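You operate a simulated robot arm through the tools that you are given. There is no shell and no other tool. Be economical: measure what you need, move in short steps, check, and stop when the job is done.

The job below is to be done with a simulated robot arm. You get a single attempt, and the scene is never put back.

JOB
Slide the mould batten till its pointer reads 0.
Fine: loosen both bracket nuts for it and tighten them after.

Only the result counts: the job must be done as asked and must still hold three seconds after the hand-in. Knocking over, shifting, dropping, spilling or breaking anything else fails it.

ROBOT AND FRAMES
A 7-joint arm with a fingered hand on a trunk, on a base that drives. Base frame: it is fixed to the floor where the robot stands at the start and does not move with it; the origin is under the middle of the robot, x ahead of it, y to its left, z up. Readings come in mm, rad, newtons and seconds.
With the tool pointing down near the work surface it reaches from about 300 to 820 mm from the robot's upright axis, wherever it stands. Its first joint turns from -2.007 to 2.007 rad. Places, roughly: aft bracket nut [500, 0, 1200]; fore bracket nut [600, -100, 1200]; mould batten [500, 0, 1100]; mould pointer [500, -100, 1000]; trestle nut [1000, -1400, 600]. Payload 5 kg.
Tool frame: the origin (TCP) lies between the finger pads and is the grasp point; the fingertips stand 32 mm ahead of it; z points along the fingers, y is the line along which they close. Largest opening 160 mm; the body of the gripper starts 89 mm behind the TCP. The gripper is a hand of 4 fingers: y runs from the thumb to the fingers, the wrist lies at [0, 0, -267] in the tool frame, and closing takes about 1.5 s.
Orientation is that of the tool frame in the base frame, as a unit quaternion [w, x, y, z]. With the fingers straight down and closing along the base's y, the tool's x points along the base's -x, its y along +y and its z along -z.

CONTROLS
- The arm moves only by the tool nudge_tool. Its argument "increments" is a list of rows, each an object (a shift or turn left out is 0, a gripper value left out holds the last) with "travel": the shift along the tool's x, y, z in mm, a list of three; "angular": the turn, a rotation vector about the tool's x, y, z in rad, a list of three. In form: [{"travel": [dx, dy, dz], "angular": [wx, wy, wz]}, ...]. A call has 1 to 8 rows; each row is the pose to reach, as a shift and turn from the pose commanded when the call began, along the tool's axes at that moment. "claw" is the finger opening in mm, from 0 to 160, set as the call begins (left out, the last holds). Each row takes 0.2 s and may step no farther than 50 mm and 0.15 rad from the row before; otherwise, or with a gripper value out of range, the whole call is refused. A pose out of reach is approached as far as the arm can. The call stops where the force on the tool passes 40 N (or 10 N more than at its start, if that is more) or the arm is blocked; 0.2 s more then pass. Each finger travels about 108 mm/s and halts on what it meets, pressing with about 21 N; the grip force reading is that of the motor and also rises with nothing between the fingers. The clock runs only during rows and for 0.2 s after the last one: add rows that repeat a pose to give the fingers time. It gives the time, the measured TCP pose, the force on the tool (base axes), the opening and the grip force at its end, in the units of the frame above (readings bear some noise), with the torque about the TCP (base axes, N m) and any sound that the robot's microphone picked up, and new pictures: "show" is both (left out), scene, wrist or none.
- Cameras (640 x 400 px; columns grow to the right, rows downward): "scene" is now at [23.2, 142.1, 1723.1]; the picture's right is [-0.07, -1.00, 0.00], its down [-0.66, 0.05, -0.75] and it looks along [0.75, -0.05, -0.66] (base axes); focal length 255 px, centre (320, 200). "wrist" rides on the gripper at [80, -4, -114] in the tool frame; the picture's right is [0.05, 1.00, 0.00], its down [-0.82, 0.04, -0.58] and it looks along [-0.58, 0.03, 0.82] (tool axes); focal length 265 px, centre (320, 200).
- raise_lower(by): slides the trunk up (or, below 0, down) by that many mm; the arm and the scene camera ride with it, the base frame stays. It gives what a move gives, with no picture.
- steer(legs): drives the robot by 1 to 6 legs, each [ahead, turn to the left] in mm and rad, along the robot's own axes; the way and the turn of a leg run together, so that a leg with both is an arc; at most 1500 mm and 3.142 rad a leg. The arm and the cameras ride along, it lands a little off, and it stops where it bumps. It gives what a move gives, and a new picture of the scene camera.
- move_fingers(finger1, finger2, finger3, thumb_bend): sets how far each is bent, from 0 (flat) to 100 (curled in); at 30 the hand is open as for a grip, at 70 the pads meet at the TCP. One left out holds its place. A second passes; each finger stops where it meets its share of the squeeze, and holds until it gets a number again. A gripper value or a shape takes the hand back. It gives what a move gives, with no picture; readings hold the bend of each and the force on the fingers (four entries, about 0 where the hand has none), thumb and palm.
- set_grasp(shape): the hand has 4 fingers and takes this shape, open, in about a second: jaw (thumb against the fingers, like two jaws); tri (thumb and two fingers); tip (a fingertip pinch); poke (one finger out to press); point (the index stretched); flat (the hand flat); cup (the hand cupped); fist (a fist). The gripper value then closes the fingers along that shape, each until it touches; the sizes above hold for jaw. It gives what a move gives, with no picture.
- aim_head(pan, tilt): turns the head with the scene camera to pan (to the left, within 2.705 rad either way) and tilt (down, from -0.506 to 1.204), counted from straight ahead of the robot. It gives what a move gives, and a new picture of the scene camera.
- locate(camera, pixels): for up to 12 pixels [column, row] of the newest picture of that camera ("zoom" is the newest enlarged one), the place [x, y, z] in the base frame of the surface seen there, good to about 3 mm, but the place of the scene camera against the robot may be out by one fixed shift of up to 18 mm in any direction. The clock stands still meanwhile.
- zoom(camera, box): a new picture of the part [left, top, right, bottom] of that camera's present view, enlarged. The clock stands still meanwhile.
- job_done(): hands the job in; it is judged then, once.

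Go step by step. Measure first, check grasps and placings, and put right what went wrong. The budget is 80 turns and 260 pictures, counting those below and the enlarged ones. Unless the task says otherwise, let go and move clear before handing in.

The tools are called as a command line: name --argument value ..., lists and objects as JSON in quotes. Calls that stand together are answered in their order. nudge_tool: Moves the arm, as the interface text tells. Its arguments: {"type":"object","properties":{"increments":{"type":"array"},"claw":{"type":"number"},"show":{"type":"string","enum":["both","scene","wrist","none"]}},"required":["increments"]} The other tools are called the same way: raise_lower (by) slides the trunk up or down; set_grasp (shape) gives the hand a shape; move_fingers (finger1, finger2, finger3, thumb_bend) moves the fingers one by one; steer (legs) drives the base; aim_head (pan, tilt) turns the head that bears the scene camera; locate (camera, pixels) gives the place of the surface under pixels of a picture; zoom (camera, box) takes an enlarged picture of a part of a camera's view; job_done () hands the job in.

At the start:

```text
t: 0.0
eef_pos: [449.6, 96.0, 1506.3]
tool_rot: [0.0, 0.0, 1.0, 0.0]
force: [-0.4, 0.5, -0.5]
ft_torque: [-0.02, 0.04, -0.02]
grip_width: 159.8
gripper_force: 0.0
shape: jaw
bend: [30.0, 30.0, 30.0, 30.0]
finger forces: [0.0, 0.0, 0.0, 0.0, 0.0, 0.1]
trunk travel left (down, up): [-850.0, 140.0]
robot x, y, heading: [0.9, 1.9, -0.003]
head pan, tilt: [-0.072, 0.717]
```

scene: 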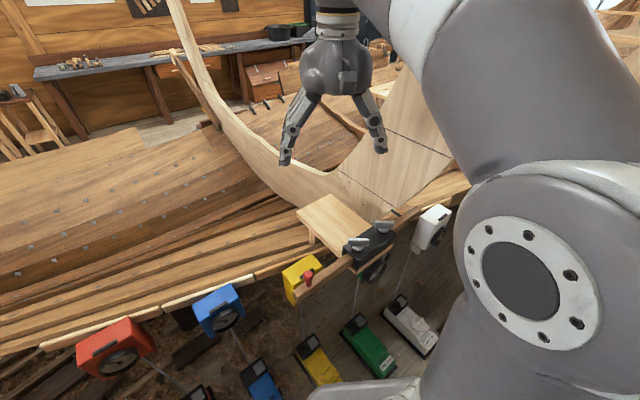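
wrist: 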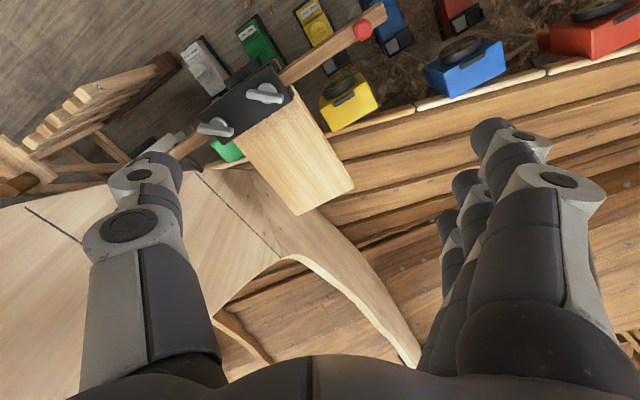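

The scene shows a black bracket with two wing nuts near (370,240), with a batten through it that has a red knob near (308,275). I'll enlarge both views to understand the mechanism.

zoom --camera "scene" --box '[270, 180, 460, 300]'

zoom --camera "wrist" --box '[150, 0, 400, 156]'

locate --camera "scene" --pixels '[[384, 226], [358, 243], [308, 277], [300, 290], [375, 240], [415, 210], [330, 215], [362, 255]]'

locate --camera "wrist" --pixels '[[265, 93], [215, 127], [362, 28], [330, 45], [300, 150], [240, 100], [382, 12], [185, 145]]'

```text
3.33 times, centred on (365, 240) of scene
```

zoom: 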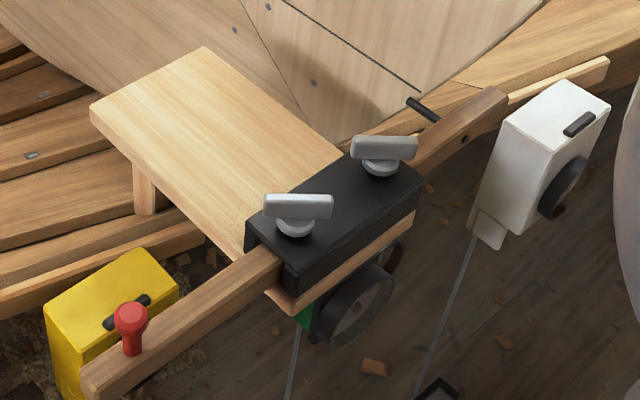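

```text
2.56 times, centred on (275, 78) of wrist
```

zoom: 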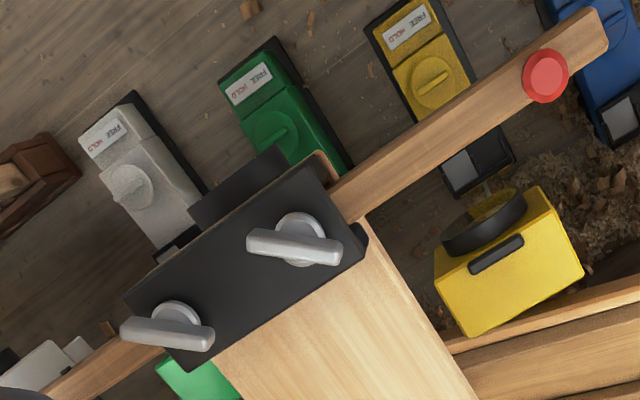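

```text
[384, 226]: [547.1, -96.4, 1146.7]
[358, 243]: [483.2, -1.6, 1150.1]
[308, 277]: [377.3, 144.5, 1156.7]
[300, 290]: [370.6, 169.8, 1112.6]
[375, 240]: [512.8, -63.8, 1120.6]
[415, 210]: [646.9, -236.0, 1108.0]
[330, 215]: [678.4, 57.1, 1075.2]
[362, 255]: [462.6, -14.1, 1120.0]
```

```text
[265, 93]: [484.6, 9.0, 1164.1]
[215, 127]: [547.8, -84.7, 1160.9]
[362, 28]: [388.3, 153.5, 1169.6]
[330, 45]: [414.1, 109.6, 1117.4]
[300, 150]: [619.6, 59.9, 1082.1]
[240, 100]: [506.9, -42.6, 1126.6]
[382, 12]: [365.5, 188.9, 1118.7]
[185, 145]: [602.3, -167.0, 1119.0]
```

Wrist locates are mutually consistent, and the scene camera is off by about (+5,+10,+10). I still need to find the pointer and its scale, so I'll look at the mould end and the dials.

zoom --camera "scene" --box '[340, 190, 480, 290]'

aim_head --pan -0.3 --tilt 0.9

zoom --camera "wrist" --box '[0, 100, 280, 275]'

```text
4.00 times, centred on (410, 240) of scene
```

zoom: 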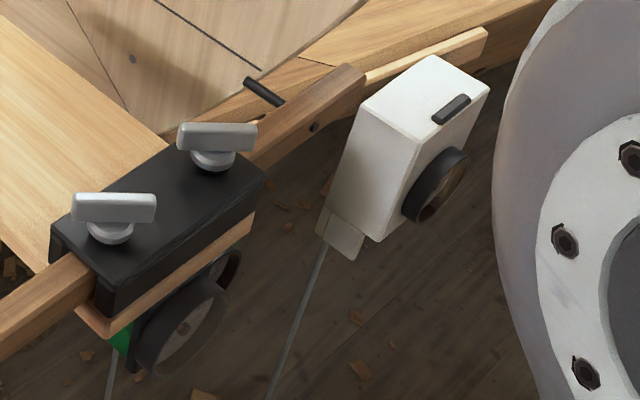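

```text
t: 0.8
eef_pos: [450.7, 95.3, 1504.2]
tool_rot: [0.0, 0.0, 1.0, 0.0]
force: [0.3, -0.9, 0.3]
ft_torque: [0.0, 0.0, -0.01]
grip_width: 159.8
gripper_force: 0.1
shape: jaw
bend: [30.0, 30.0, 30.0, 30.0]
finger forces: [0.0, 0.0, 0.0, 0.1, 0.0, 0.0]
trunk travel left (down, up): [-850.0, 140.0]
robot x, y, heading: [-0.8, 2.3, 0.004]
head pan, tilt: [-0.3, 0.901]
```

scene: 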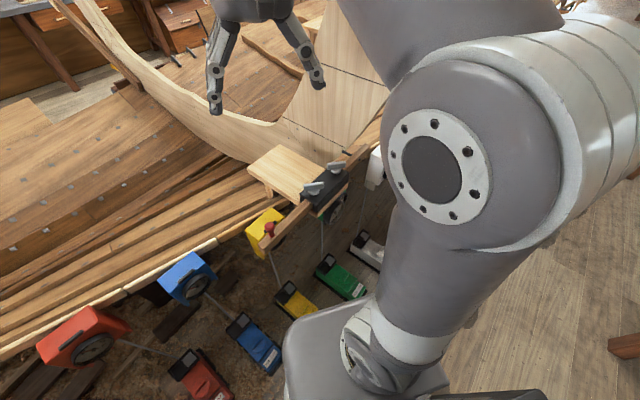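

```text
2.29 times, centred on (140, 188) of wrist
```

zoom: 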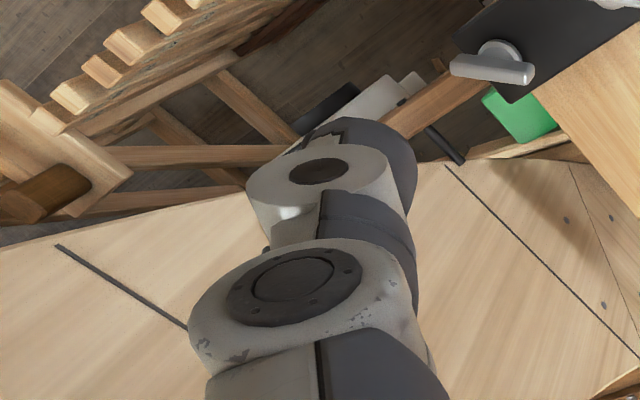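

The black peg near the mould rides on the batten, and round dials sit under the bracket. I'll lower the trunk 220 mm for a flatter look at the dial faces (tips then at about 1255, clear of the nuts at 1165).

raise_lower --by -220

aim_head --pan -0.1 --tilt 0.7

zoom --camera "scene" --box '[280, 160, 480, 285]'

```text
t: 3.1
eef_pos: [450.8, 94.3, 1286.6]
tool_rot: [0.0, 0.0, 1.0, -0.001]
force: [-0.4, -0.2, -0.3]
ft_torque: [0.01, -0.01, 0.0]
grip_width: 159.7
gripper_force: 0.0
shape: jaw
bend: [30.0, 30.0, 30.0, 30.0]
finger forces: [0.0, 0.0, 0.0, 0.0, 0.0, 0.0]
trunk travel left (down, up): [-630.0, 360.0]
robot x, y, heading: [1.7, -3.1, -0.0]
head pan, tilt: [-0.3, 0.901]
```

```text
t: 3.8
eef_pos: [451.5, 95.3, 1285.4]
tool_rot: [0.0, -0.001, 1.0, 0.001]
force: [-0.1, 0.5, 0.1]
ft_torque: [-0.01, 0.02, 0.0]
grip_width: 160.1
gripper_force: 0.1
shape: jaw
bend: [30.0, 30.0, 30.0, 30.0]
finger forces: [0.1, 0.0, 0.0, 0.1, 0.1, 0.0]
trunk travel left (down, up): [-630.0, 360.0]
robot x, y, heading: [1.3, -2.0, -0.0]
head pan, tilt: [-0.099, 0.7]
```

scene: 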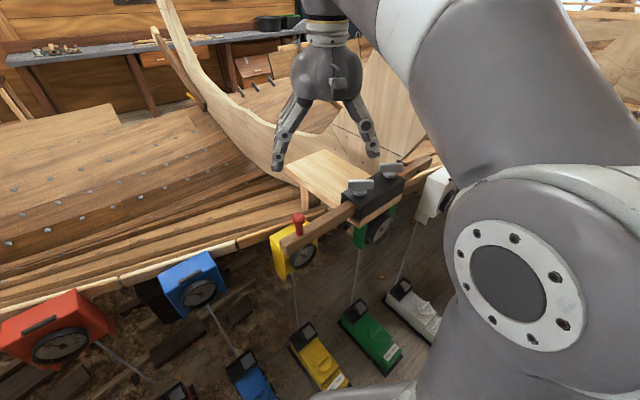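

```text
3.20 times, centred on (380, 222) of scene
```

zoom: 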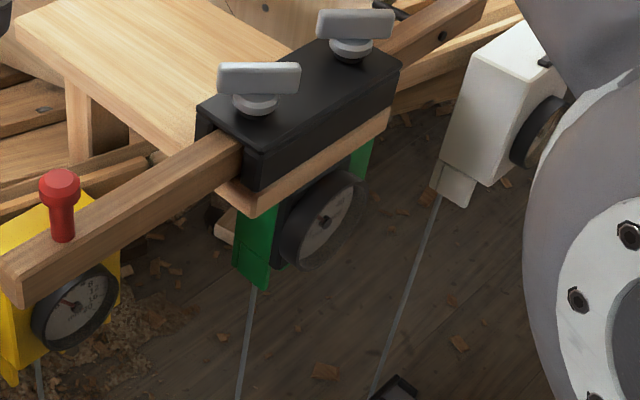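

The green, yellow and white boxes carry needle dials, and the green one hangs directly under the bracket. I'll lift the arm and lower the trunk further to read the dials.

nudge_tool --increments '[{"travel": [0, 0, -50]}, {"travel": [0, 0, -100]}, {"travel": [0, 0, -150]}, {"travel": [0, 0, -200]}]' --show "none"

raise_lower --by -220

aim_head --pan -0.1 --tilt 0.45

zoom --camera "scene" --box '[280, 160, 480, 285]'

```text
t: 4.8
eef_pos: [446.1, 96.3, 1358.3]
tool_rot: [0.002, 0.0, 1.0, 0.001]
force: [0.7, 0.0, 0.2]
ft_torque: [0.0, 0.03, 0.0]
grip_width: 159.9
gripper_force: 0.1
shape: jaw
bend: [30.0, 30.0, 30.0, 30.0]
finger forces: [0.0, 0.1, 0.0, 0.0, 0.0, 0.1]
out of reach, approached as far as the arm can: row 2, 3, 4
trunk travel left (down, up): [-630.0, 360.0]
robot x, y, heading: [0.6, -5.4, 0.002]
head pan, tilt: [-0.099, 0.7]
```

```text
t: 7.1
eef_pos: [443.1, 95.1, 1140.0]
tool_rot: [0.003, 0.001, 1.0, 0.001]
force: [-13.1, -4.9, 11.3]
ft_torque: [-1.19, 0.05, -1.24]
grip_width: 160.2
gripper_force: 0.1
shape: jaw
bend: [30.0, 30.0, 30.0, 27.0]
finger forces: [0.1, 0.0, 0.1, 0.0, 15.8, 0.1]
trunk travel left (down, up): [-410.0, 580.0]
robot x, y, heading: [2.3, -0.2, 0.002]
head pan, tilt: [-0.099, 0.7]
```

```text
t: 7.9
eef_pos: [443.0, 94.2, 1138.2]
tool_rot: [0.002, 0.001, 1.0, 0.001]
force: [-15.2, -4.5, 12.4]
ft_torque: [-1.21, 0.06, -1.43]
grip_width: 160.1
gripper_force: 0.0
shape: jaw
bend: [30.0, 30.0, 30.0, 27.0]
finger forces: [0.0, 0.1, 0.1, 0.1, 17.7, 0.1]
trunk travel left (down, up): [-410.0, 580.0]
robot x, y, heading: [-2.9, 3.0, -0.004]
head pan, tilt: [-0.099, 0.45]
```

scene: 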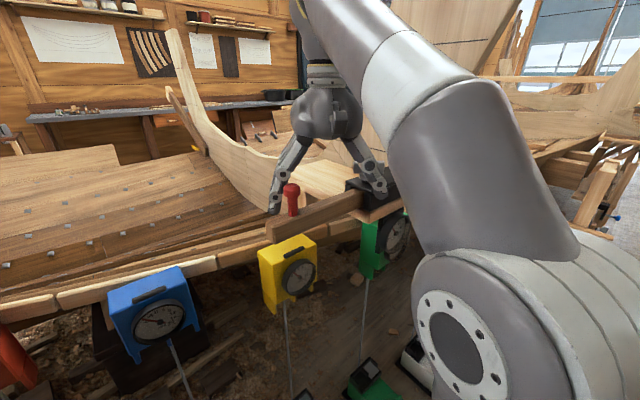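

```text
3.20 times, centred on (380, 222) of scene
```

zoom: 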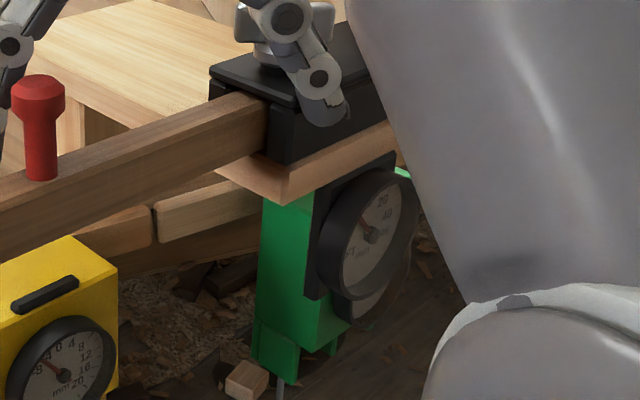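

Batching those was a mistake: the arm couldn't rise, and the thumb now presses on the bracket/nut with about 16 N. I'll raise the trunk straight back up.

raise_lower --by 220

aim_head --pan -0.1 --tilt 0.7

zoom --camera "scene" --box '[280, 160, 480, 285]'

```text
t: 10.2
eef_pos: [445.1, 95.7, 1357.4]
tool_rot: [0.002, 0.0, 1.0, 0.001]
force: [0.6, -1.0, 0.3]
ft_torque: [0.01, -0.02, 0.02]
grip_width: 159.9
gripper_force: 0.0
shape: jaw
bend: [30.0, 30.0, 30.0, 30.0]
finger forces: [0.0, 0.0, 0.1, 0.0, 0.0, 0.0]
trunk travel left (down, up): [-630.0, 360.0]
robot x, y, heading: [-2.6, 1.5, 0.002]
head pan, tilt: [-0.099, 0.45]
```

```text
t: 11.0
eef_pos: [444.9, 95.6, 1357.5]
tool_rot: [0.002, 0.0, 1.0, 0.002]
force: [0.8, 0.7, 0.2]
ft_torque: [-0.01, 0.0, -0.01]
grip_width: 160.1
gripper_force: 0.0
shape: jaw
bend: [30.0, 30.0, 30.0, 30.0]
finger forces: [0.0, 0.0, 0.0, 0.0, 0.0, 0.0]
trunk travel left (down, up): [-630.0, 360.0]
robot x, y, heading: [0.2, 3.5, -0.002]
head pan, tilt: [-0.099, 0.7]
```

scene: 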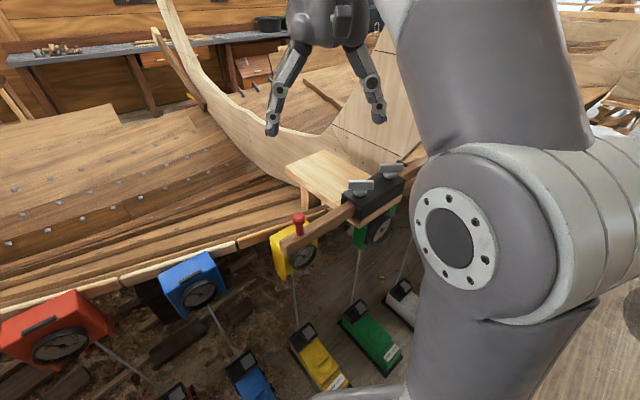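

```text
3.20 times, centred on (380, 222) of scene
```

zoom: 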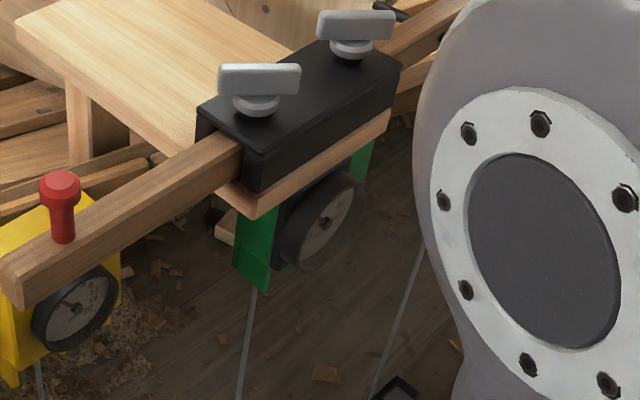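

The nuts look unmoved. A black dial with mm marks hangs under the bracket, so I'll lower only 120 mm (tips stay at about 1205) and zoom on that dial.

raise_lower --by -120

aim_head --pan -0.2 --tilt 0.55

zoom --camera "scene" --box '[310, 200, 390, 250]'

```text
t: 12.5
eef_pos: [444.7, 95.4, 1238.5]
tool_rot: [0.002, 0.0, 1.0, 0.001]
force: [-0.9, 0.1, -0.2]
ft_torque: [0.02, -0.06, 0.0]
grip_width: 159.8
gripper_force: 0.1
shape: jaw
bend: [30.0, 30.0, 30.0, 30.0]
finger forces: [0.0, 0.0, 0.1, 0.1, 0.0, 0.0]
trunk travel left (down, up): [-510.0, 480.0]
robot x, y, heading: [0.6, 1.5, 0.003]
head pan, tilt: [-0.099, 0.7]
```

```text
t: 13.2
eef_pos: [444.8, 96.9, 1237.7]
tool_rot: [0.002, -0.001, 1.0, 0.001]
force: [-0.3, 0.1, 1.1]
ft_torque: [0.01, 0.01, 0.0]
grip_width: 160.0
gripper_force: 0.0
shape: jaw
bend: [30.0, 30.0, 30.0, 30.0]
finger forces: [0.1, 0.1, 0.0, 0.1, 0.1, 0.0]
trunk travel left (down, up): [-510.0, 480.0]
robot x, y, heading: [-0.9, -3.4, 0.0]
head pan, tilt: [-0.201, 0.55]
```

scene: 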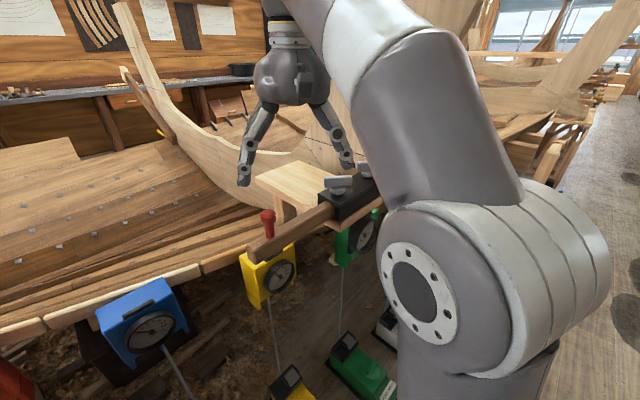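

```text
8.00 times, centred on (350, 225) of scene
```

zoom: 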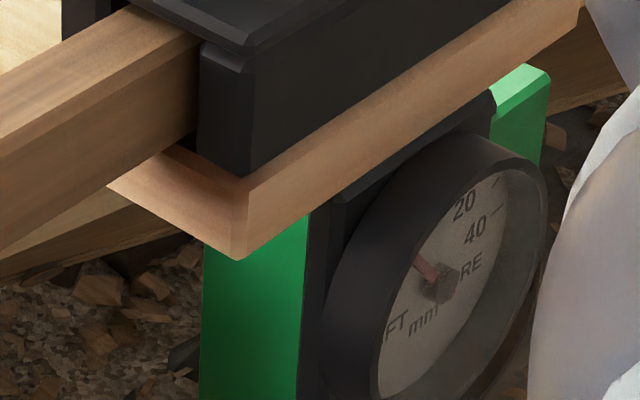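

The dial under the bracket has "AFT"/"FORE", 20/40 marks in mm and a red needle left of the marks, so this is the mould pointer; I must see it more squarely later. First I'll raise the trunk a bit, measure the wing ends, and then turn the hand to straddle the aft wing.

raise_lower --by 200

nudge_tool --increments '[{"travel": [0, -20, 0], "angular": [0, 0, 0.15]}, {"travel": [0, -40, 0], "angular": [0, 0, 0.3]}, {"travel": [0, -60, 0], "angular": [0, 0, 0.45]}, {"travel": [-15, -75, 0], "angular": [0, 0, 0.6]}, {"travel": [-30, -85, 0], "angular": [0, 0, 0.75]}, {"travel": [-40, -85, 0], "angular": [0, 0, 0.9]}, {"travel": [-40, -85, 0], "angular": [0, 0, 1.05]}, {"travel": [-40, -85, 0], "angular": [0, 0, 1.2]}]'

```text
t: 15.4
eef_pos: [445.7, 95.5, 1437.5]
tool_rot: [0.002, 0.001, 1.0, 0.001]
force: [0.3, -0.3, 0.1]
ft_torque: [0.0, -0.03, -0.01]
grip_width: 160.0
gripper_force: 0.1
shape: jaw
bend: [30.0, 30.0, 30.0, 30.0]
finger forces: [0.1, 0.1, 0.0, 0.0, 0.1, 0.0]
trunk travel left (down, up): [-710.0, 280.0]
robot x, y, heading: [-2.0, -1.5, 0.001]
head pan, tilt: [-0.201, 0.55]
```

```text
t: 17.2
eef_pos: [484.1, 10.3, 1433.4]
tool_rot: [0.002, 0.566, 0.824, 0.003]
force: [0.5, -0.7, 0.1]
ft_torque: [0.04, -0.07, 0.01]
grip_width: 160.2
gripper_force: 0.0
shape: jaw
bend: [30.0, 30.0, 30.0, 30.0]
finger forces: [0.0, 0.1, 0.1, 0.0, 0.0, 0.0]
out of reach, approached as far as the arm can: row 6, 7, 8
trunk travel left (down, up): [-710.0, 280.0]
robot x, y, heading: [-0.4, -1.8, 0.0]
head pan, tilt: [-0.201, 0.55]
```

scene: 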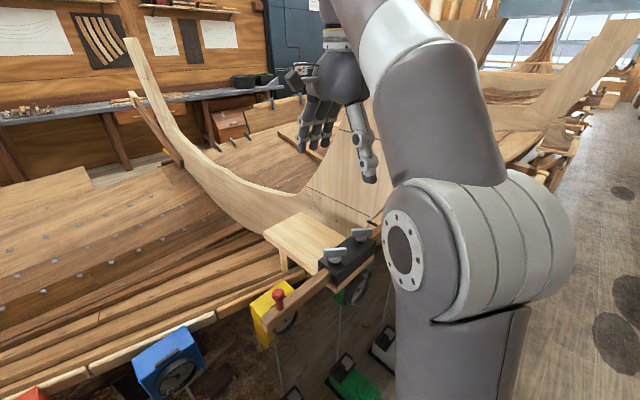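
wrist: 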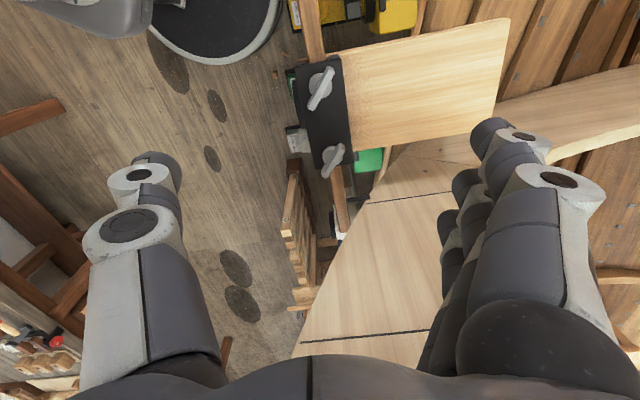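

The turn reached 1.2 rad and now both wings are visible at (320,88) and (333,160). I'll locate the wing ends.

zoom --camera "wrist" --box '[264, 50, 392, 190]'

locate --camera "wrist" --pixels '[[328, 74], [313, 104], [320, 89], [341, 148], [326, 174], [333, 161], [335, 110], [312, 62]]'

```text
2.86 times, centred on (328, 120) of wrist
```

zoom: 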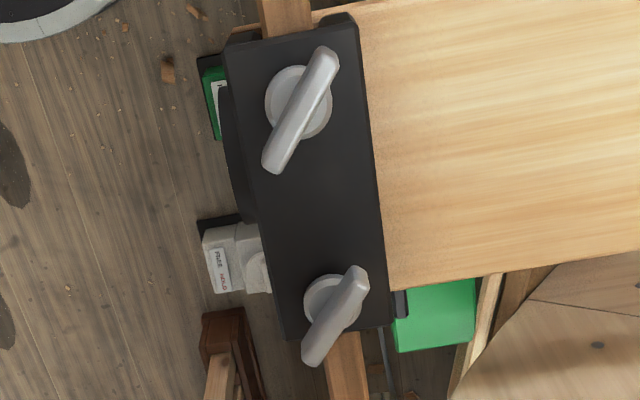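

```text
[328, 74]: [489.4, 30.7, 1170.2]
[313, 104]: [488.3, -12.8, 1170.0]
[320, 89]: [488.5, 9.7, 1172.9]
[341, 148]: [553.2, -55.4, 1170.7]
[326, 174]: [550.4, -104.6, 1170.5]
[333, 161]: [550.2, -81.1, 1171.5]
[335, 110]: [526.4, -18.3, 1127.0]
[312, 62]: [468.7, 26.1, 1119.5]
```

Aft wing: centre (488.6, 9.5), along y, top 1171; fore wing centre (551, -80). I'll descend first and then turn the remaining 0.4 rad.

nudge_tool --increments '[{"travel": [-2.4, 3.9, 40]}, {"travel": [-2.4, 3.9, 80]}, {"travel": [-2.4, 3.9, 120]}, {"travel": [-2.4, 3.9, 140], "angular": [0, 0, 0.13]}, {"travel": [-2.4, 3.9, 160], "angular": [0, 0, 0.27]}, {"travel": [-2.4, 3.9, 180], "angular": [0, 0, 0.4]}]'

```text
t: 18.6
eef_pos: [489.2, 10.1, 1252.5]
tool_rot: [0.0, 0.718, 0.696, 0.002]
force: [-0.4, -0.6, -0.2]
ft_torque: [-0.04, -0.02, 0.01]
grip_width: 160.1
gripper_force: 0.0
shape: jaw
bend: [30.0, 30.0, 30.0, 30.0]
finger forces: [0.0, 0.1, 0.0, 0.0, 0.1, 0.0]
trunk travel left (down, up): [-710.0, 280.0]
robot x, y, heading: [4.2, -2.8, -0.001]
head pan, tilt: [-0.201, 0.55]
```

scene: 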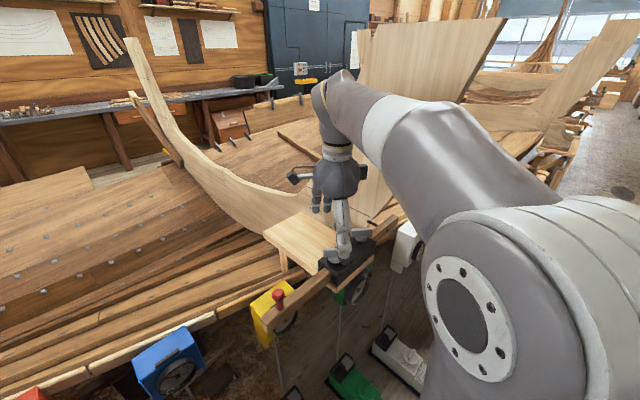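
wrist: 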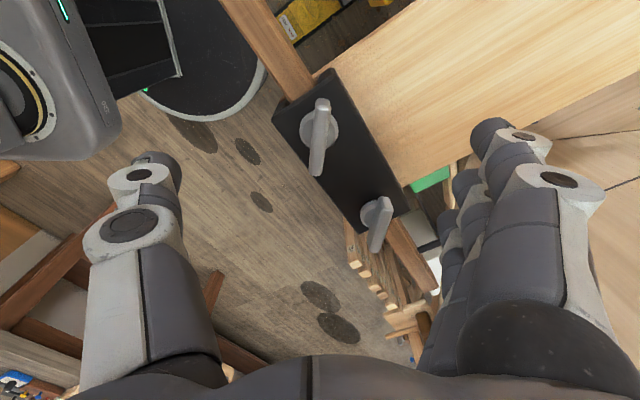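

TCP is centred above the aft wing at (489,10) and aligned. I'll descend to z≈1172 with a 70 mm opening.

nudge_tool --increments '[{"travel": [0, 0, 25]}, {"travel": [0, 0, 45]}, {"travel": [0, 0, 60]}, {"travel": [0, 0, 72]}, {"travel": [0, 0, 78]}, {"travel": [0, 0, 80]}]' --claw 70

zoom --camera "wrist" --box '[160, 50, 480, 250]'

```text
t: 20.0
eef_pos: [490.9, 10.1, 1172.1]
tool_rot: [0.001, 0.717, 0.697, 0.002]
force: [-0.3, 0.1, 0.0]
ft_torque: [0.01, 0.0, -0.04]
grip_width: 71.0
gripper_force: 0.0
shape: jaw
bend: [73.0, 73.0, 73.0, 70.0]
finger forces: [0.0, 0.0, 0.0, 0.1, 0.0, 0.1]
trunk travel left (down, up): [-710.0, 280.0]
robot x, y, heading: [2.3, -0.2, 0.002]
head pan, tilt: [-0.201, 0.55]
```

scene: 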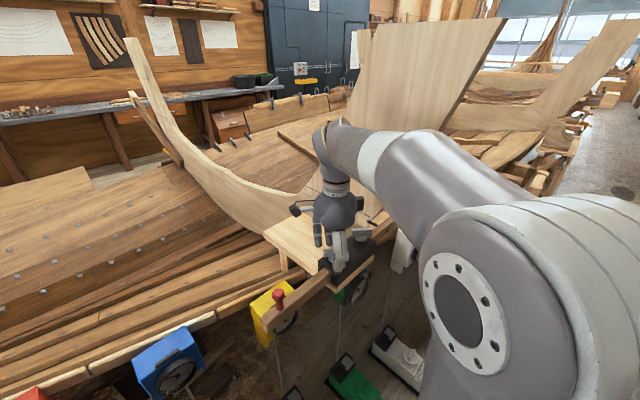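
wrist: 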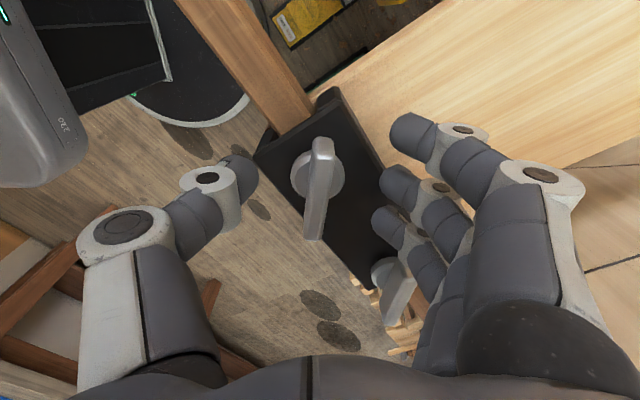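

```text
2.00 times, centred on (320, 150) of wrist
```

zoom: 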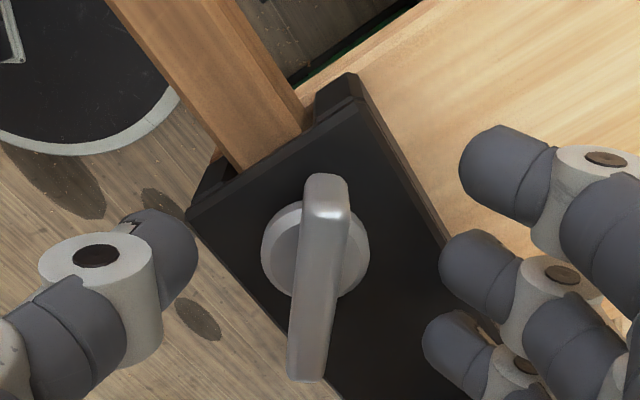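

TCP projects at (320,200) right on the wing. I'll close on it.

nudge_tool --increments '[{"travel": [0, 0, 0]}, {"travel": [0, 0, 0]}, {"travel": [0, 0, 0]}, {"travel": [0, 0, 0]}, {"travel": [0, 0, 0]}]' --claw 0 --show "wrist"

```text
t: 21.2
eef_pos: [490.4, 9.9, 1173.3]
tool_rot: [0.002, 0.717, 0.697, 0.001]
force: [1.8, 0.5, 0.8]
ft_torque: [0.0, 0.04, 0.02]
grip_width: 13.6
gripper_force: 21.1
shape: jaw
bend: [71.0, 72.0, 70.0, 70.0]
finger forces: [5.6, 5.7, 6.7, 0.1, 14.0, 0.1]
trunk travel left (down, up): [-710.0, 280.0]
robot x, y, heading: [-1.9, 0.7, 0.002]
head pan, tilt: [-0.201, 0.55]
```

wrist: 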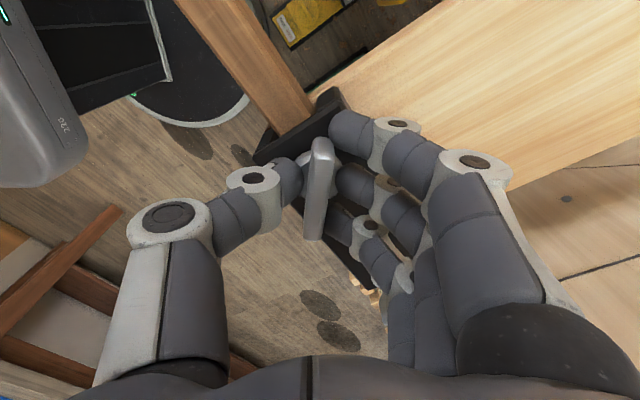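

The wing is gripped (13.6 mm, all fingers loaded). I'll turn it counter-clockwise from above, i.e. tool −z.

nudge_tool --increments '[{"angular": [0, 0, -0.08]}, {"angular": [0, 0, -0.16]}, {"angular": [0, 0, -0.24]}, {"angular": [0, 0, -0.32]}, {"angular": [0, 0, -0.4]}, {"angular": [0, 0, -0.48]}]' --show "wrist"

```text
t: 22.6
eef_pos: [490.0, 11.1, 1172.8]
tool_rot: [0.001, 0.53, 0.848, 0.001]
force: [-3.2, 3.2, 0.9]
ft_torque: [0.05, 0.18, -0.09]
grip_width: 13.5
gripper_force: 20.5
shape: jaw
bend: [71.0, 72.0, 70.0, 70.0]
finger forces: [5.6, 4.9, 5.7, 0.0, 16.1, 0.1]
trunk travel left (down, up): [-710.0, 280.0]
robot x, y, heading: [1.7, -0.1, 0.003]
head pan, tilt: [-0.201, 0.55]
```

wrist: 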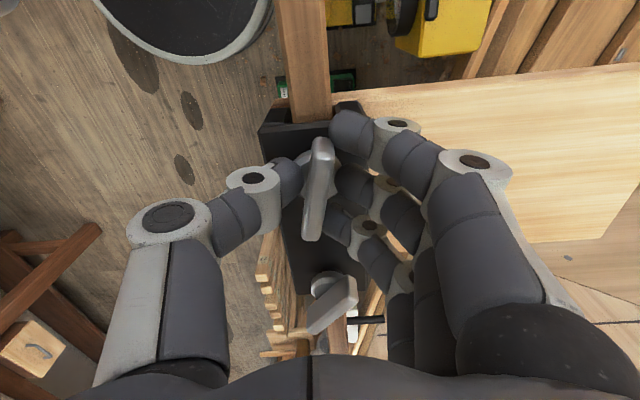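

The wing turns with the hand under little torque. Continuing by another 1.1 rad.

nudge_tool --increments '[{"angular": [0, 0, -0.14]}, {"angular": [0, 0, -0.28]}, {"angular": [0, 0, -0.42]}, {"angular": [0, 0, -0.56]}, {"angular": [0, 0, -0.7]}, {"angular": [0, 0, -0.84]}, {"angular": [0, 0, -0.98]}, {"angular": [0, 0, -1.1]}]' --show "wrist"

```text
t: 24.4
eef_pos: [487.0, 9.5, 1174.4]
tool_rot: [0.005, 0.009, 1.0, -0.001]
force: [-16.2, -0.7, 9.1]
ft_torque: [-0.17, 0.36, -0.06]
grip_width: 12.1
gripper_force: 20.9
shape: jaw
bend: [70.0, 73.0, 70.0, 71.0]
finger forces: [8.7, 5.2, 4.2, 0.0, 36.4, 0.0]
trunk travel left (down, up): [-710.0, 280.0]
robot x, y, heading: [0.7, -0.3, 0.002]
head pan, tilt: [-0.201, 0.55]
```

wrist: 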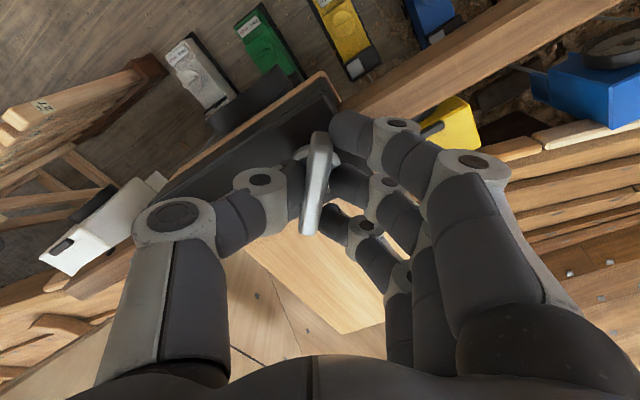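

The aft nut has turned about 1.6 rad in all. Some side load has built up, so I'll open, rise and look.

nudge_tool --increments '[{"travel": [0, 0, 0]}, {"travel": [0, 0, 0]}, {"travel": [0, 0, 0]}, {"travel": [0, 0, -40]}, {"travel": [0, 0, -80]}]' --claw 80

locate --camera "wrist" --pixels '[[318, 150], [250, 195]]'

```text
t: 25.6
eef_pos: [489.3, 9.7, 1255.6]
tool_rot: [0.002, 0.011, 1.0, 0.001]
force: [0.5, -0.1, 0.0]
ft_torque: [0.0, -0.04, -0.01]
grip_width: 79.2
gripper_force: 0.0
shape: jaw
bend: [72.0, 72.0, 72.0, 70.0]
finger forces: [0.1, 0.0, 0.0, 0.0, 0.0, 0.0]
trunk travel left (down, up): [-710.0, 280.0]
robot x, y, heading: [0.2, -0.7, 0.0]
head pan, tilt: [-0.201, 0.55]
```

scene: 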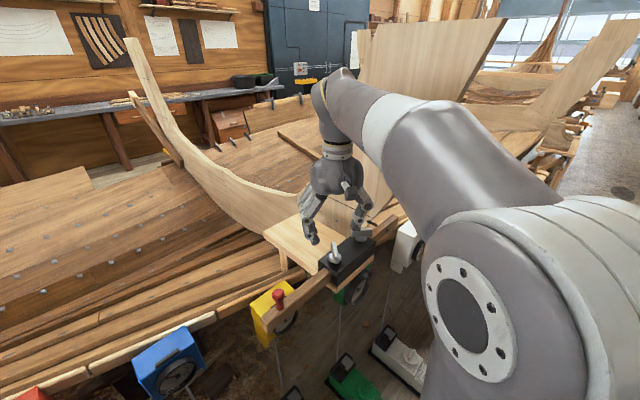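
wrist: 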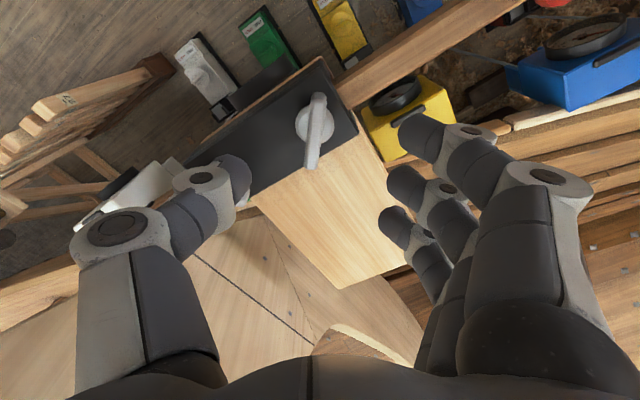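

```text
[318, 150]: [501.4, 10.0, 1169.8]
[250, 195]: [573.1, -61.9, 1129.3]
```

The aft wing now lies along x (a quarter turn). I'll move to above the fore nut, turning the hand back to straddle it.

nudge_tool --increments '[{"travel": [-10, -15, 0], "angular": [0, 0, 0.15]}, {"travel": [-20, -30, 0], "angular": [0, 0, 0.3]}, {"travel": [-30, -45, 0], "angular": [0, 0, 0.45]}, {"travel": [-40, -60, 0], "angular": [0, 0, 0.6]}, {"travel": [-50, -75, 0], "angular": [0, 0, 0.75]}, {"travel": [-61.7, -89.7, 0], "angular": [0, 0, 0.9]}, {"travel": [-61.7, -89.7, 0], "angular": [0, 0, 1.05]}, {"travel": [-61.7, -89.7, 0], "angular": [0, 0, 1.2]}]' --show "none"

nudge_tool --increments '[{"angular": [0, 0, 0.13]}, {"angular": [0, 0, 0.26]}, {"angular": [0, 0, 0.39]}]'

zoom --camera "wrist" --box '[160, 50, 480, 250]'

```text
t: 27.4
eef_pos: [548.2, -81.1, 1253.1]
tool_rot: [0.002, 0.574, 0.819, 0.001]
force: [0.3, 1.2, -0.3]
ft_torque: [0.03, -0.02, 0.02]
grip_width: 79.3
gripper_force: 0.0
shape: jaw
bend: [72.0, 72.0, 72.0, 70.0]
finger forces: [0.0, 0.1, 0.0, 0.0, 0.0, 0.1]
trunk travel left (down, up): [-710.0, 280.0]
robot x, y, heading: [-1.2, 0.6, 0.001]
head pan, tilt: [-0.201, 0.55]
```

```text
t: 28.2
eef_pos: [549.1, -81.3, 1252.6]
tool_rot: [0.001, 0.722, 0.692, 0.002]
force: [-0.6, 0.6, 0.2]
ft_torque: [0.01, -0.04, 0.0]
grip_width: 79.5
gripper_force: 0.0
shape: jaw
bend: [72.0, 72.0, 72.0, 70.0]
finger forces: [0.0, 0.0, 0.0, 0.0, 0.0, 0.0]
trunk travel left (down, up): [-710.0, 280.0]
robot x, y, heading: [-2.1, 0.5, -0.0]
head pan, tilt: [-0.201, 0.55]
```

scene: 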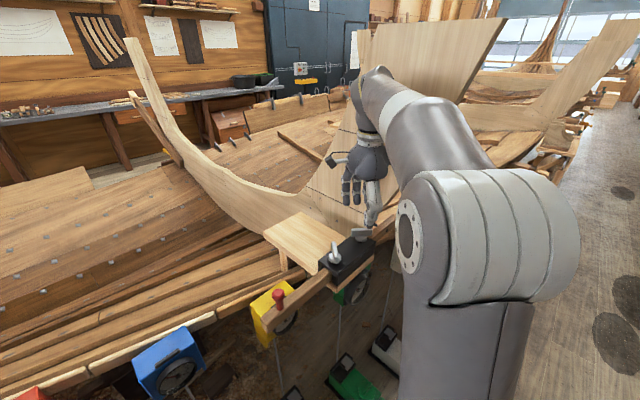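
wrist: 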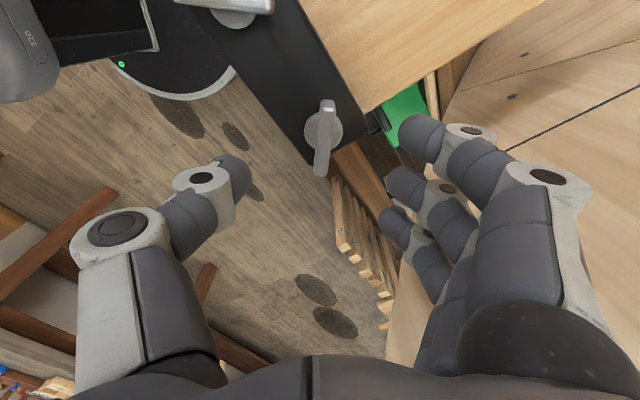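

```text
2.00 times, centred on (320, 150) of wrist
```

zoom: 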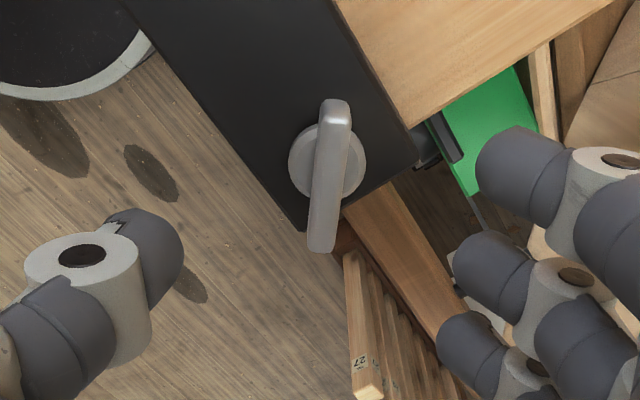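

The hand is aligned above the fore wing. Descending.

nudge_tool --increments '[{"travel": [1, 2, 25]}, {"travel": [1, 2, 45]}, {"travel": [1, 2, 60]}, {"travel": [1, 2, 72]}, {"travel": [1, 2, 78]}, {"travel": [1, 2, 80]}]' --show "wrist"

nudge_tool --increments '[{"travel": [0, 0, 0]}, {"travel": [0, 0, 0]}, {"travel": [0, 0, 0]}, {"travel": [0, 0, 0]}, {"travel": [0, 0, 0]}]' --claw 0 --show "wrist"

```text
t: 29.6
eef_pos: [551.4, -79.0, 1173.3]
tool_rot: [0.001, 0.72, 0.694, 0.002]
force: [0.9, 0.3, 0.3]
ft_torque: [0.0, -0.05, 0.0]
grip_width: 79.3
gripper_force: 0.0
shape: jaw
bend: [72.0, 72.0, 72.0, 70.0]
finger forces: [0.1, 0.0, 0.0, 0.0, 0.0, 0.0]
trunk travel left (down, up): [-710.0, 280.0]
robot x, y, heading: [0.7, 3.3, -0.003]
head pan, tilt: [-0.201, 0.55]
```

wrist: 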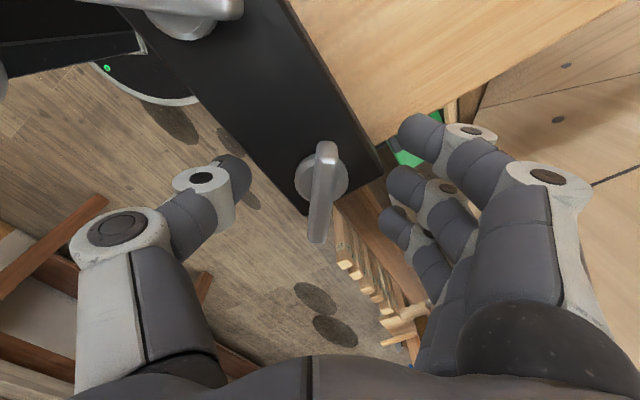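

```text
t: 30.8
eef_pos: [551.5, -78.9, 1174.2]
tool_rot: [0.001, 0.721, 0.693, 0.002]
force: [1.1, 3.2, 10.4]
ft_torque: [0.1, 0.13, 0.08]
grip_width: 10.9
gripper_force: 21.4
shape: jaw
bend: [71.0, 72.0, 70.0, 71.0]
finger forces: [5.7, 6.0, 6.8, 0.0, 23.0, 0.1]
trunk travel left (down, up): [-710.0, 280.0]
robot x, y, heading: [-3.5, -1.4, -0.002]
head pan, tilt: [-0.201, 0.55]
```

wrist: 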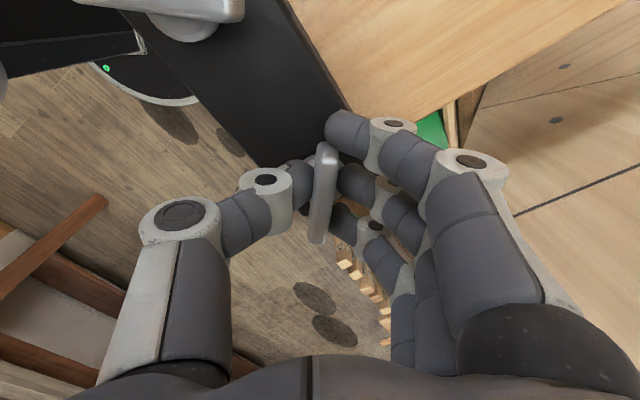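

The wing is gripped with a slight upward contact of 10 N, so I'll lift 2 mm and turn counter-clockwise.

nudge_tool --increments '[{"travel": [0, 0, -2], "angular": [0, 0, -0.1]}, {"travel": [0, 0, -2], "angular": [0, 0, -0.24]}, {"travel": [0, 0, -2], "angular": [0, 0, -0.38]}, {"travel": [0, 0, -2], "angular": [0, 0, -0.52]}, {"travel": [0, 0, -2], "angular": [0, 0, -0.66]}, {"travel": [0, 0, -2], "angular": [0, 0, -0.8]}]' --show "wrist"

nudge_tool --increments '[{"angular": [0, 0, -0.13]}, {"angular": [0, 0, -0.26]}, {"angular": [0, 0, -0.39]}, {"angular": [0, 0, -0.52]}, {"angular": [0, 0, -0.65]}, {"angular": [0, 0, -0.78]}]' --show "wrist"

```text
t: 32.2
eef_pos: [547.5, -80.3, 1176.7]
tool_rot: [0.002, 0.394, 0.919, 0.001]
force: [-21.7, 3.0, 4.0]
ft_torque: [-0.06, 0.66, -0.18]
grip_width: 8.8
gripper_force: 21.1
shape: jaw
bend: [72.0, 72.0, 71.0, 70.0]
finger forces: [3.4, 3.6, 2.4, 0.1, 29.4, 0.1]
trunk travel left (down, up): [-710.0, 280.0]
robot x, y, heading: [-1.7, -0.9, -0.001]
head pan, tilt: [-0.201, 0.55]
```

wrist: 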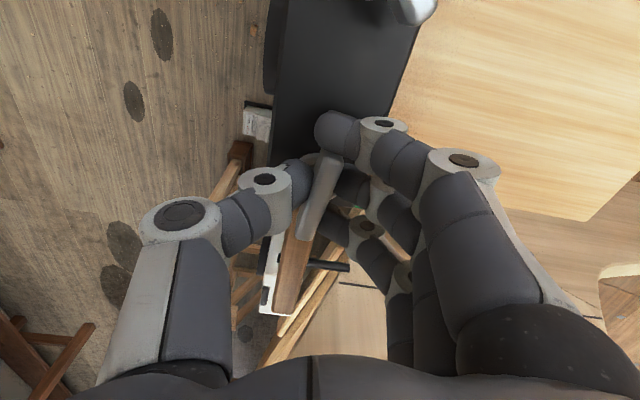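

```text
t: 33.5
eef_pos: [546.2, -84.5, 1176.8]
tool_rot: [0.002, 0.073, 0.997, 0.0]
force: [-19.7, -4.4, 8.5]
ft_torque: [-0.24, 0.32, -0.09]
grip_width: 9.1
gripper_force: 20.9
shape: jaw
bend: [72.0, 73.0, 72.0, 70.0]
finger forces: [8.5, 5.2, 3.4, 0.0, 31.3, 0.1]
trunk travel left (down, up): [-710.0, 280.0]
robot x, y, heading: [3.0, -1.3, -0.004]
head pan, tilt: [-0.201, 0.55]
stopped in row 6: the force on the tool passed its limit at 40 N (the readings are from after the stop); the commanded pose is now the measured one
```

wrist: 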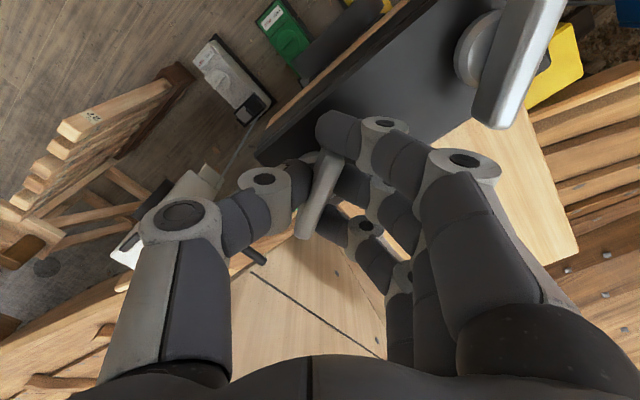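

The turn stopped on side force and the wing lags the hand a little. I'll open, rise and inspect.

nudge_tool --increments '[{"travel": [0, 0, 0]}, {"travel": [0, 0, 0]}, {"travel": [0, 0, 0]}, {"travel": [0, 0, -40]}, {"travel": [0, 0, -80]}, {"travel": [40, 0, -120]}, {"travel": [80, 0, -140]}]' --claw 100

zoom --camera "wrist" --box '[160, 100, 480, 300]'

```text
refused: row 6 steps farther than a row can; nothing moved
```

```text
2.00 times, centred on (320, 200) of wrist
```

zoom: 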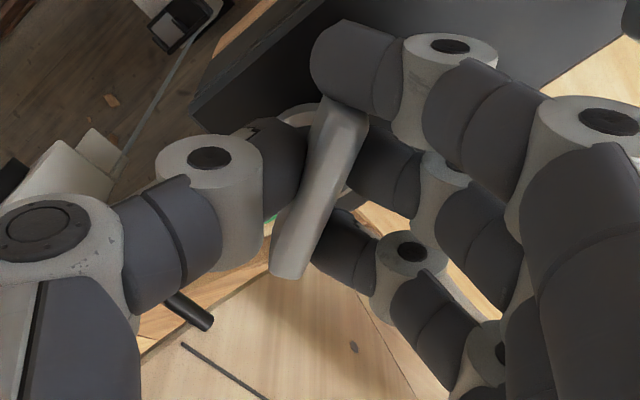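

nudge_tool --increments '[{"travel": [0, 0, 0]}, {"travel": [0, 0, 0]}, {"travel": [0, 0, 0]}, {"travel": [0, 0, -40]}, {"travel": [0, 0, -80]}, {"travel": [30, 0, -115]}, {"travel": [60, 0, -140]}]' --claw 100

zoom --camera "wrist" --box '[160, 50, 480, 250]'

```text
t: 35.1
eef_pos: [489.6, -71.7, 1314.3]
tool_rot: [0.001, 0.071, 0.997, 0.0]
force: [-0.8, 0.4, -0.6]
ft_torque: [0.0, -0.01, 0.04]
grip_width: 99.6
gripper_force: 0.0
shape: jaw
bend: [71.0, 71.0, 71.0, 68.0]
finger forces: [0.0, 0.0, 0.0, 0.0, 0.0, 0.1]
trunk travel left (down, up): [-710.0, 280.0]
robot x, y, heading: [-0.4, 4.6, -0.005]
head pan, tilt: [-0.201, 0.55]
```

scene: 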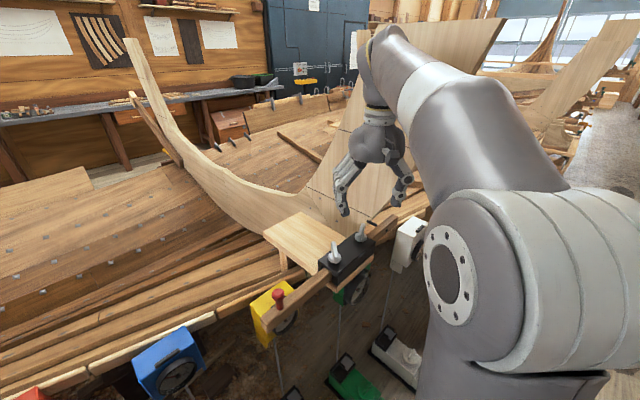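
wrist: 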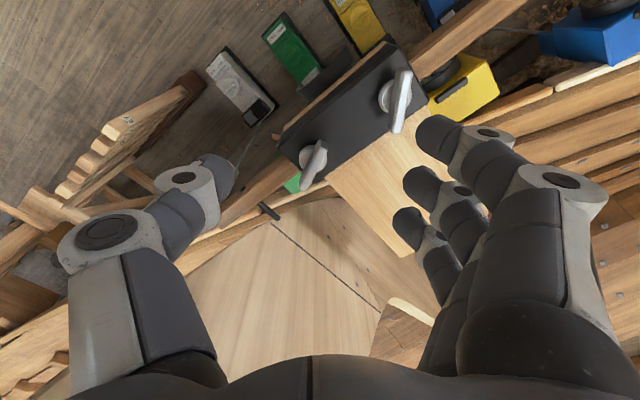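

```text
2.00 times, centred on (320, 150) of wrist
```

zoom: 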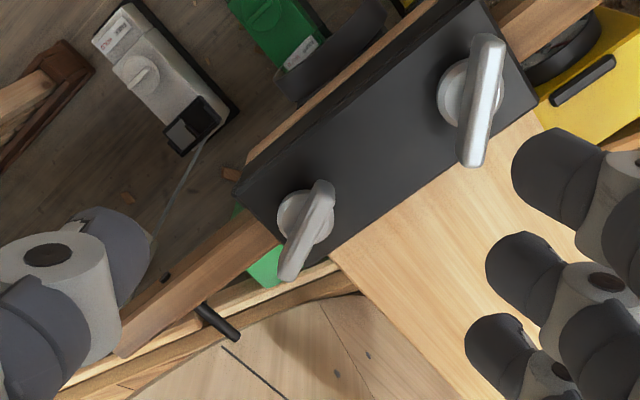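

Both wings are turned: aft by about 90°, fore by about 65°. Next I'll take the red knob at about (388,153,1170), with the hand turned so it closes along the batten.

nudge_tool --increments '[{"travel": [22, 34, 0], "angular": [0, 0, -0.12]}, {"travel": [44, 68, 0], "angular": [0, 0, -0.24]}, {"travel": [66, 102, 0], "angular": [0, 0, -0.36]}, {"travel": [88, 137, 0], "angular": [0, 0, -0.48]}, {"travel": [110, 172, 20], "angular": [0, 0, -0.6]}, {"travel": [132, 207, 40], "angular": [0, 0, -0.727]}]' --show "wrist"

zoom --camera "wrist" --box '[200, 50, 440, 200]'

```text
t: 36.5
eef_pos: [387.0, 153.0, 1273.8]
tool_rot: [0.001, -0.288, 0.958, -0.001]
force: [-0.4, -0.4, -0.1]
ft_torque: [-0.03, 0.02, -0.03]
grip_width: 99.7
gripper_force: 0.0
shape: jaw
bend: [71.0, 71.0, 71.0, 68.0]
finger forces: [0.1, 0.0, 0.0, 0.0, 0.1, 0.0]
trunk travel left (down, up): [-710.0, 280.0]
robot x, y, heading: [1.7, 2.3, 0.0]
head pan, tilt: [-0.201, 0.55]
```

wrist: 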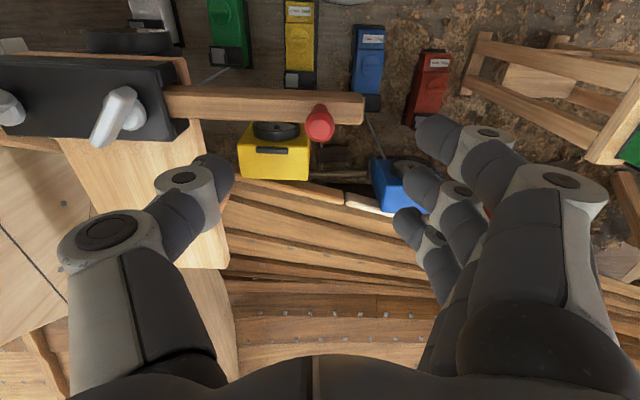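

```text
2.67 times, centred on (320, 125) of wrist
```

zoom: 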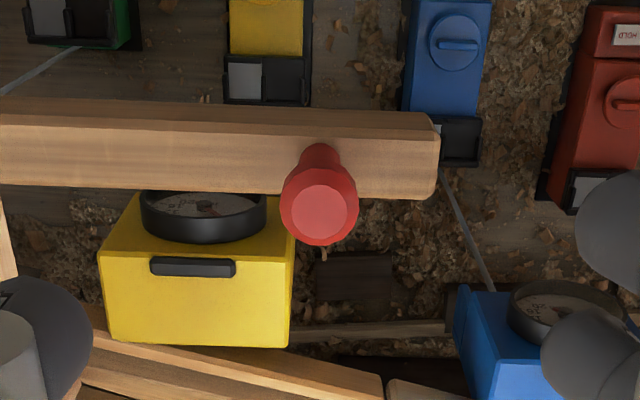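

The knob is at wrist (320,127) and the batten is horizontal in the picture, so the alignment is good. Measuring the knob.

locate --camera "wrist" --pixels '[[320, 127], [319, 109], [362, 108], [270, 105], [272, 155], [188, 108]]'

```text
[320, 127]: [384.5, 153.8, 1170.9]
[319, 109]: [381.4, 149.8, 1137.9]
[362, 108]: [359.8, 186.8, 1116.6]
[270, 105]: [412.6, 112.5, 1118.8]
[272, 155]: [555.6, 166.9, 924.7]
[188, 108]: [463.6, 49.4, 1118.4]
```

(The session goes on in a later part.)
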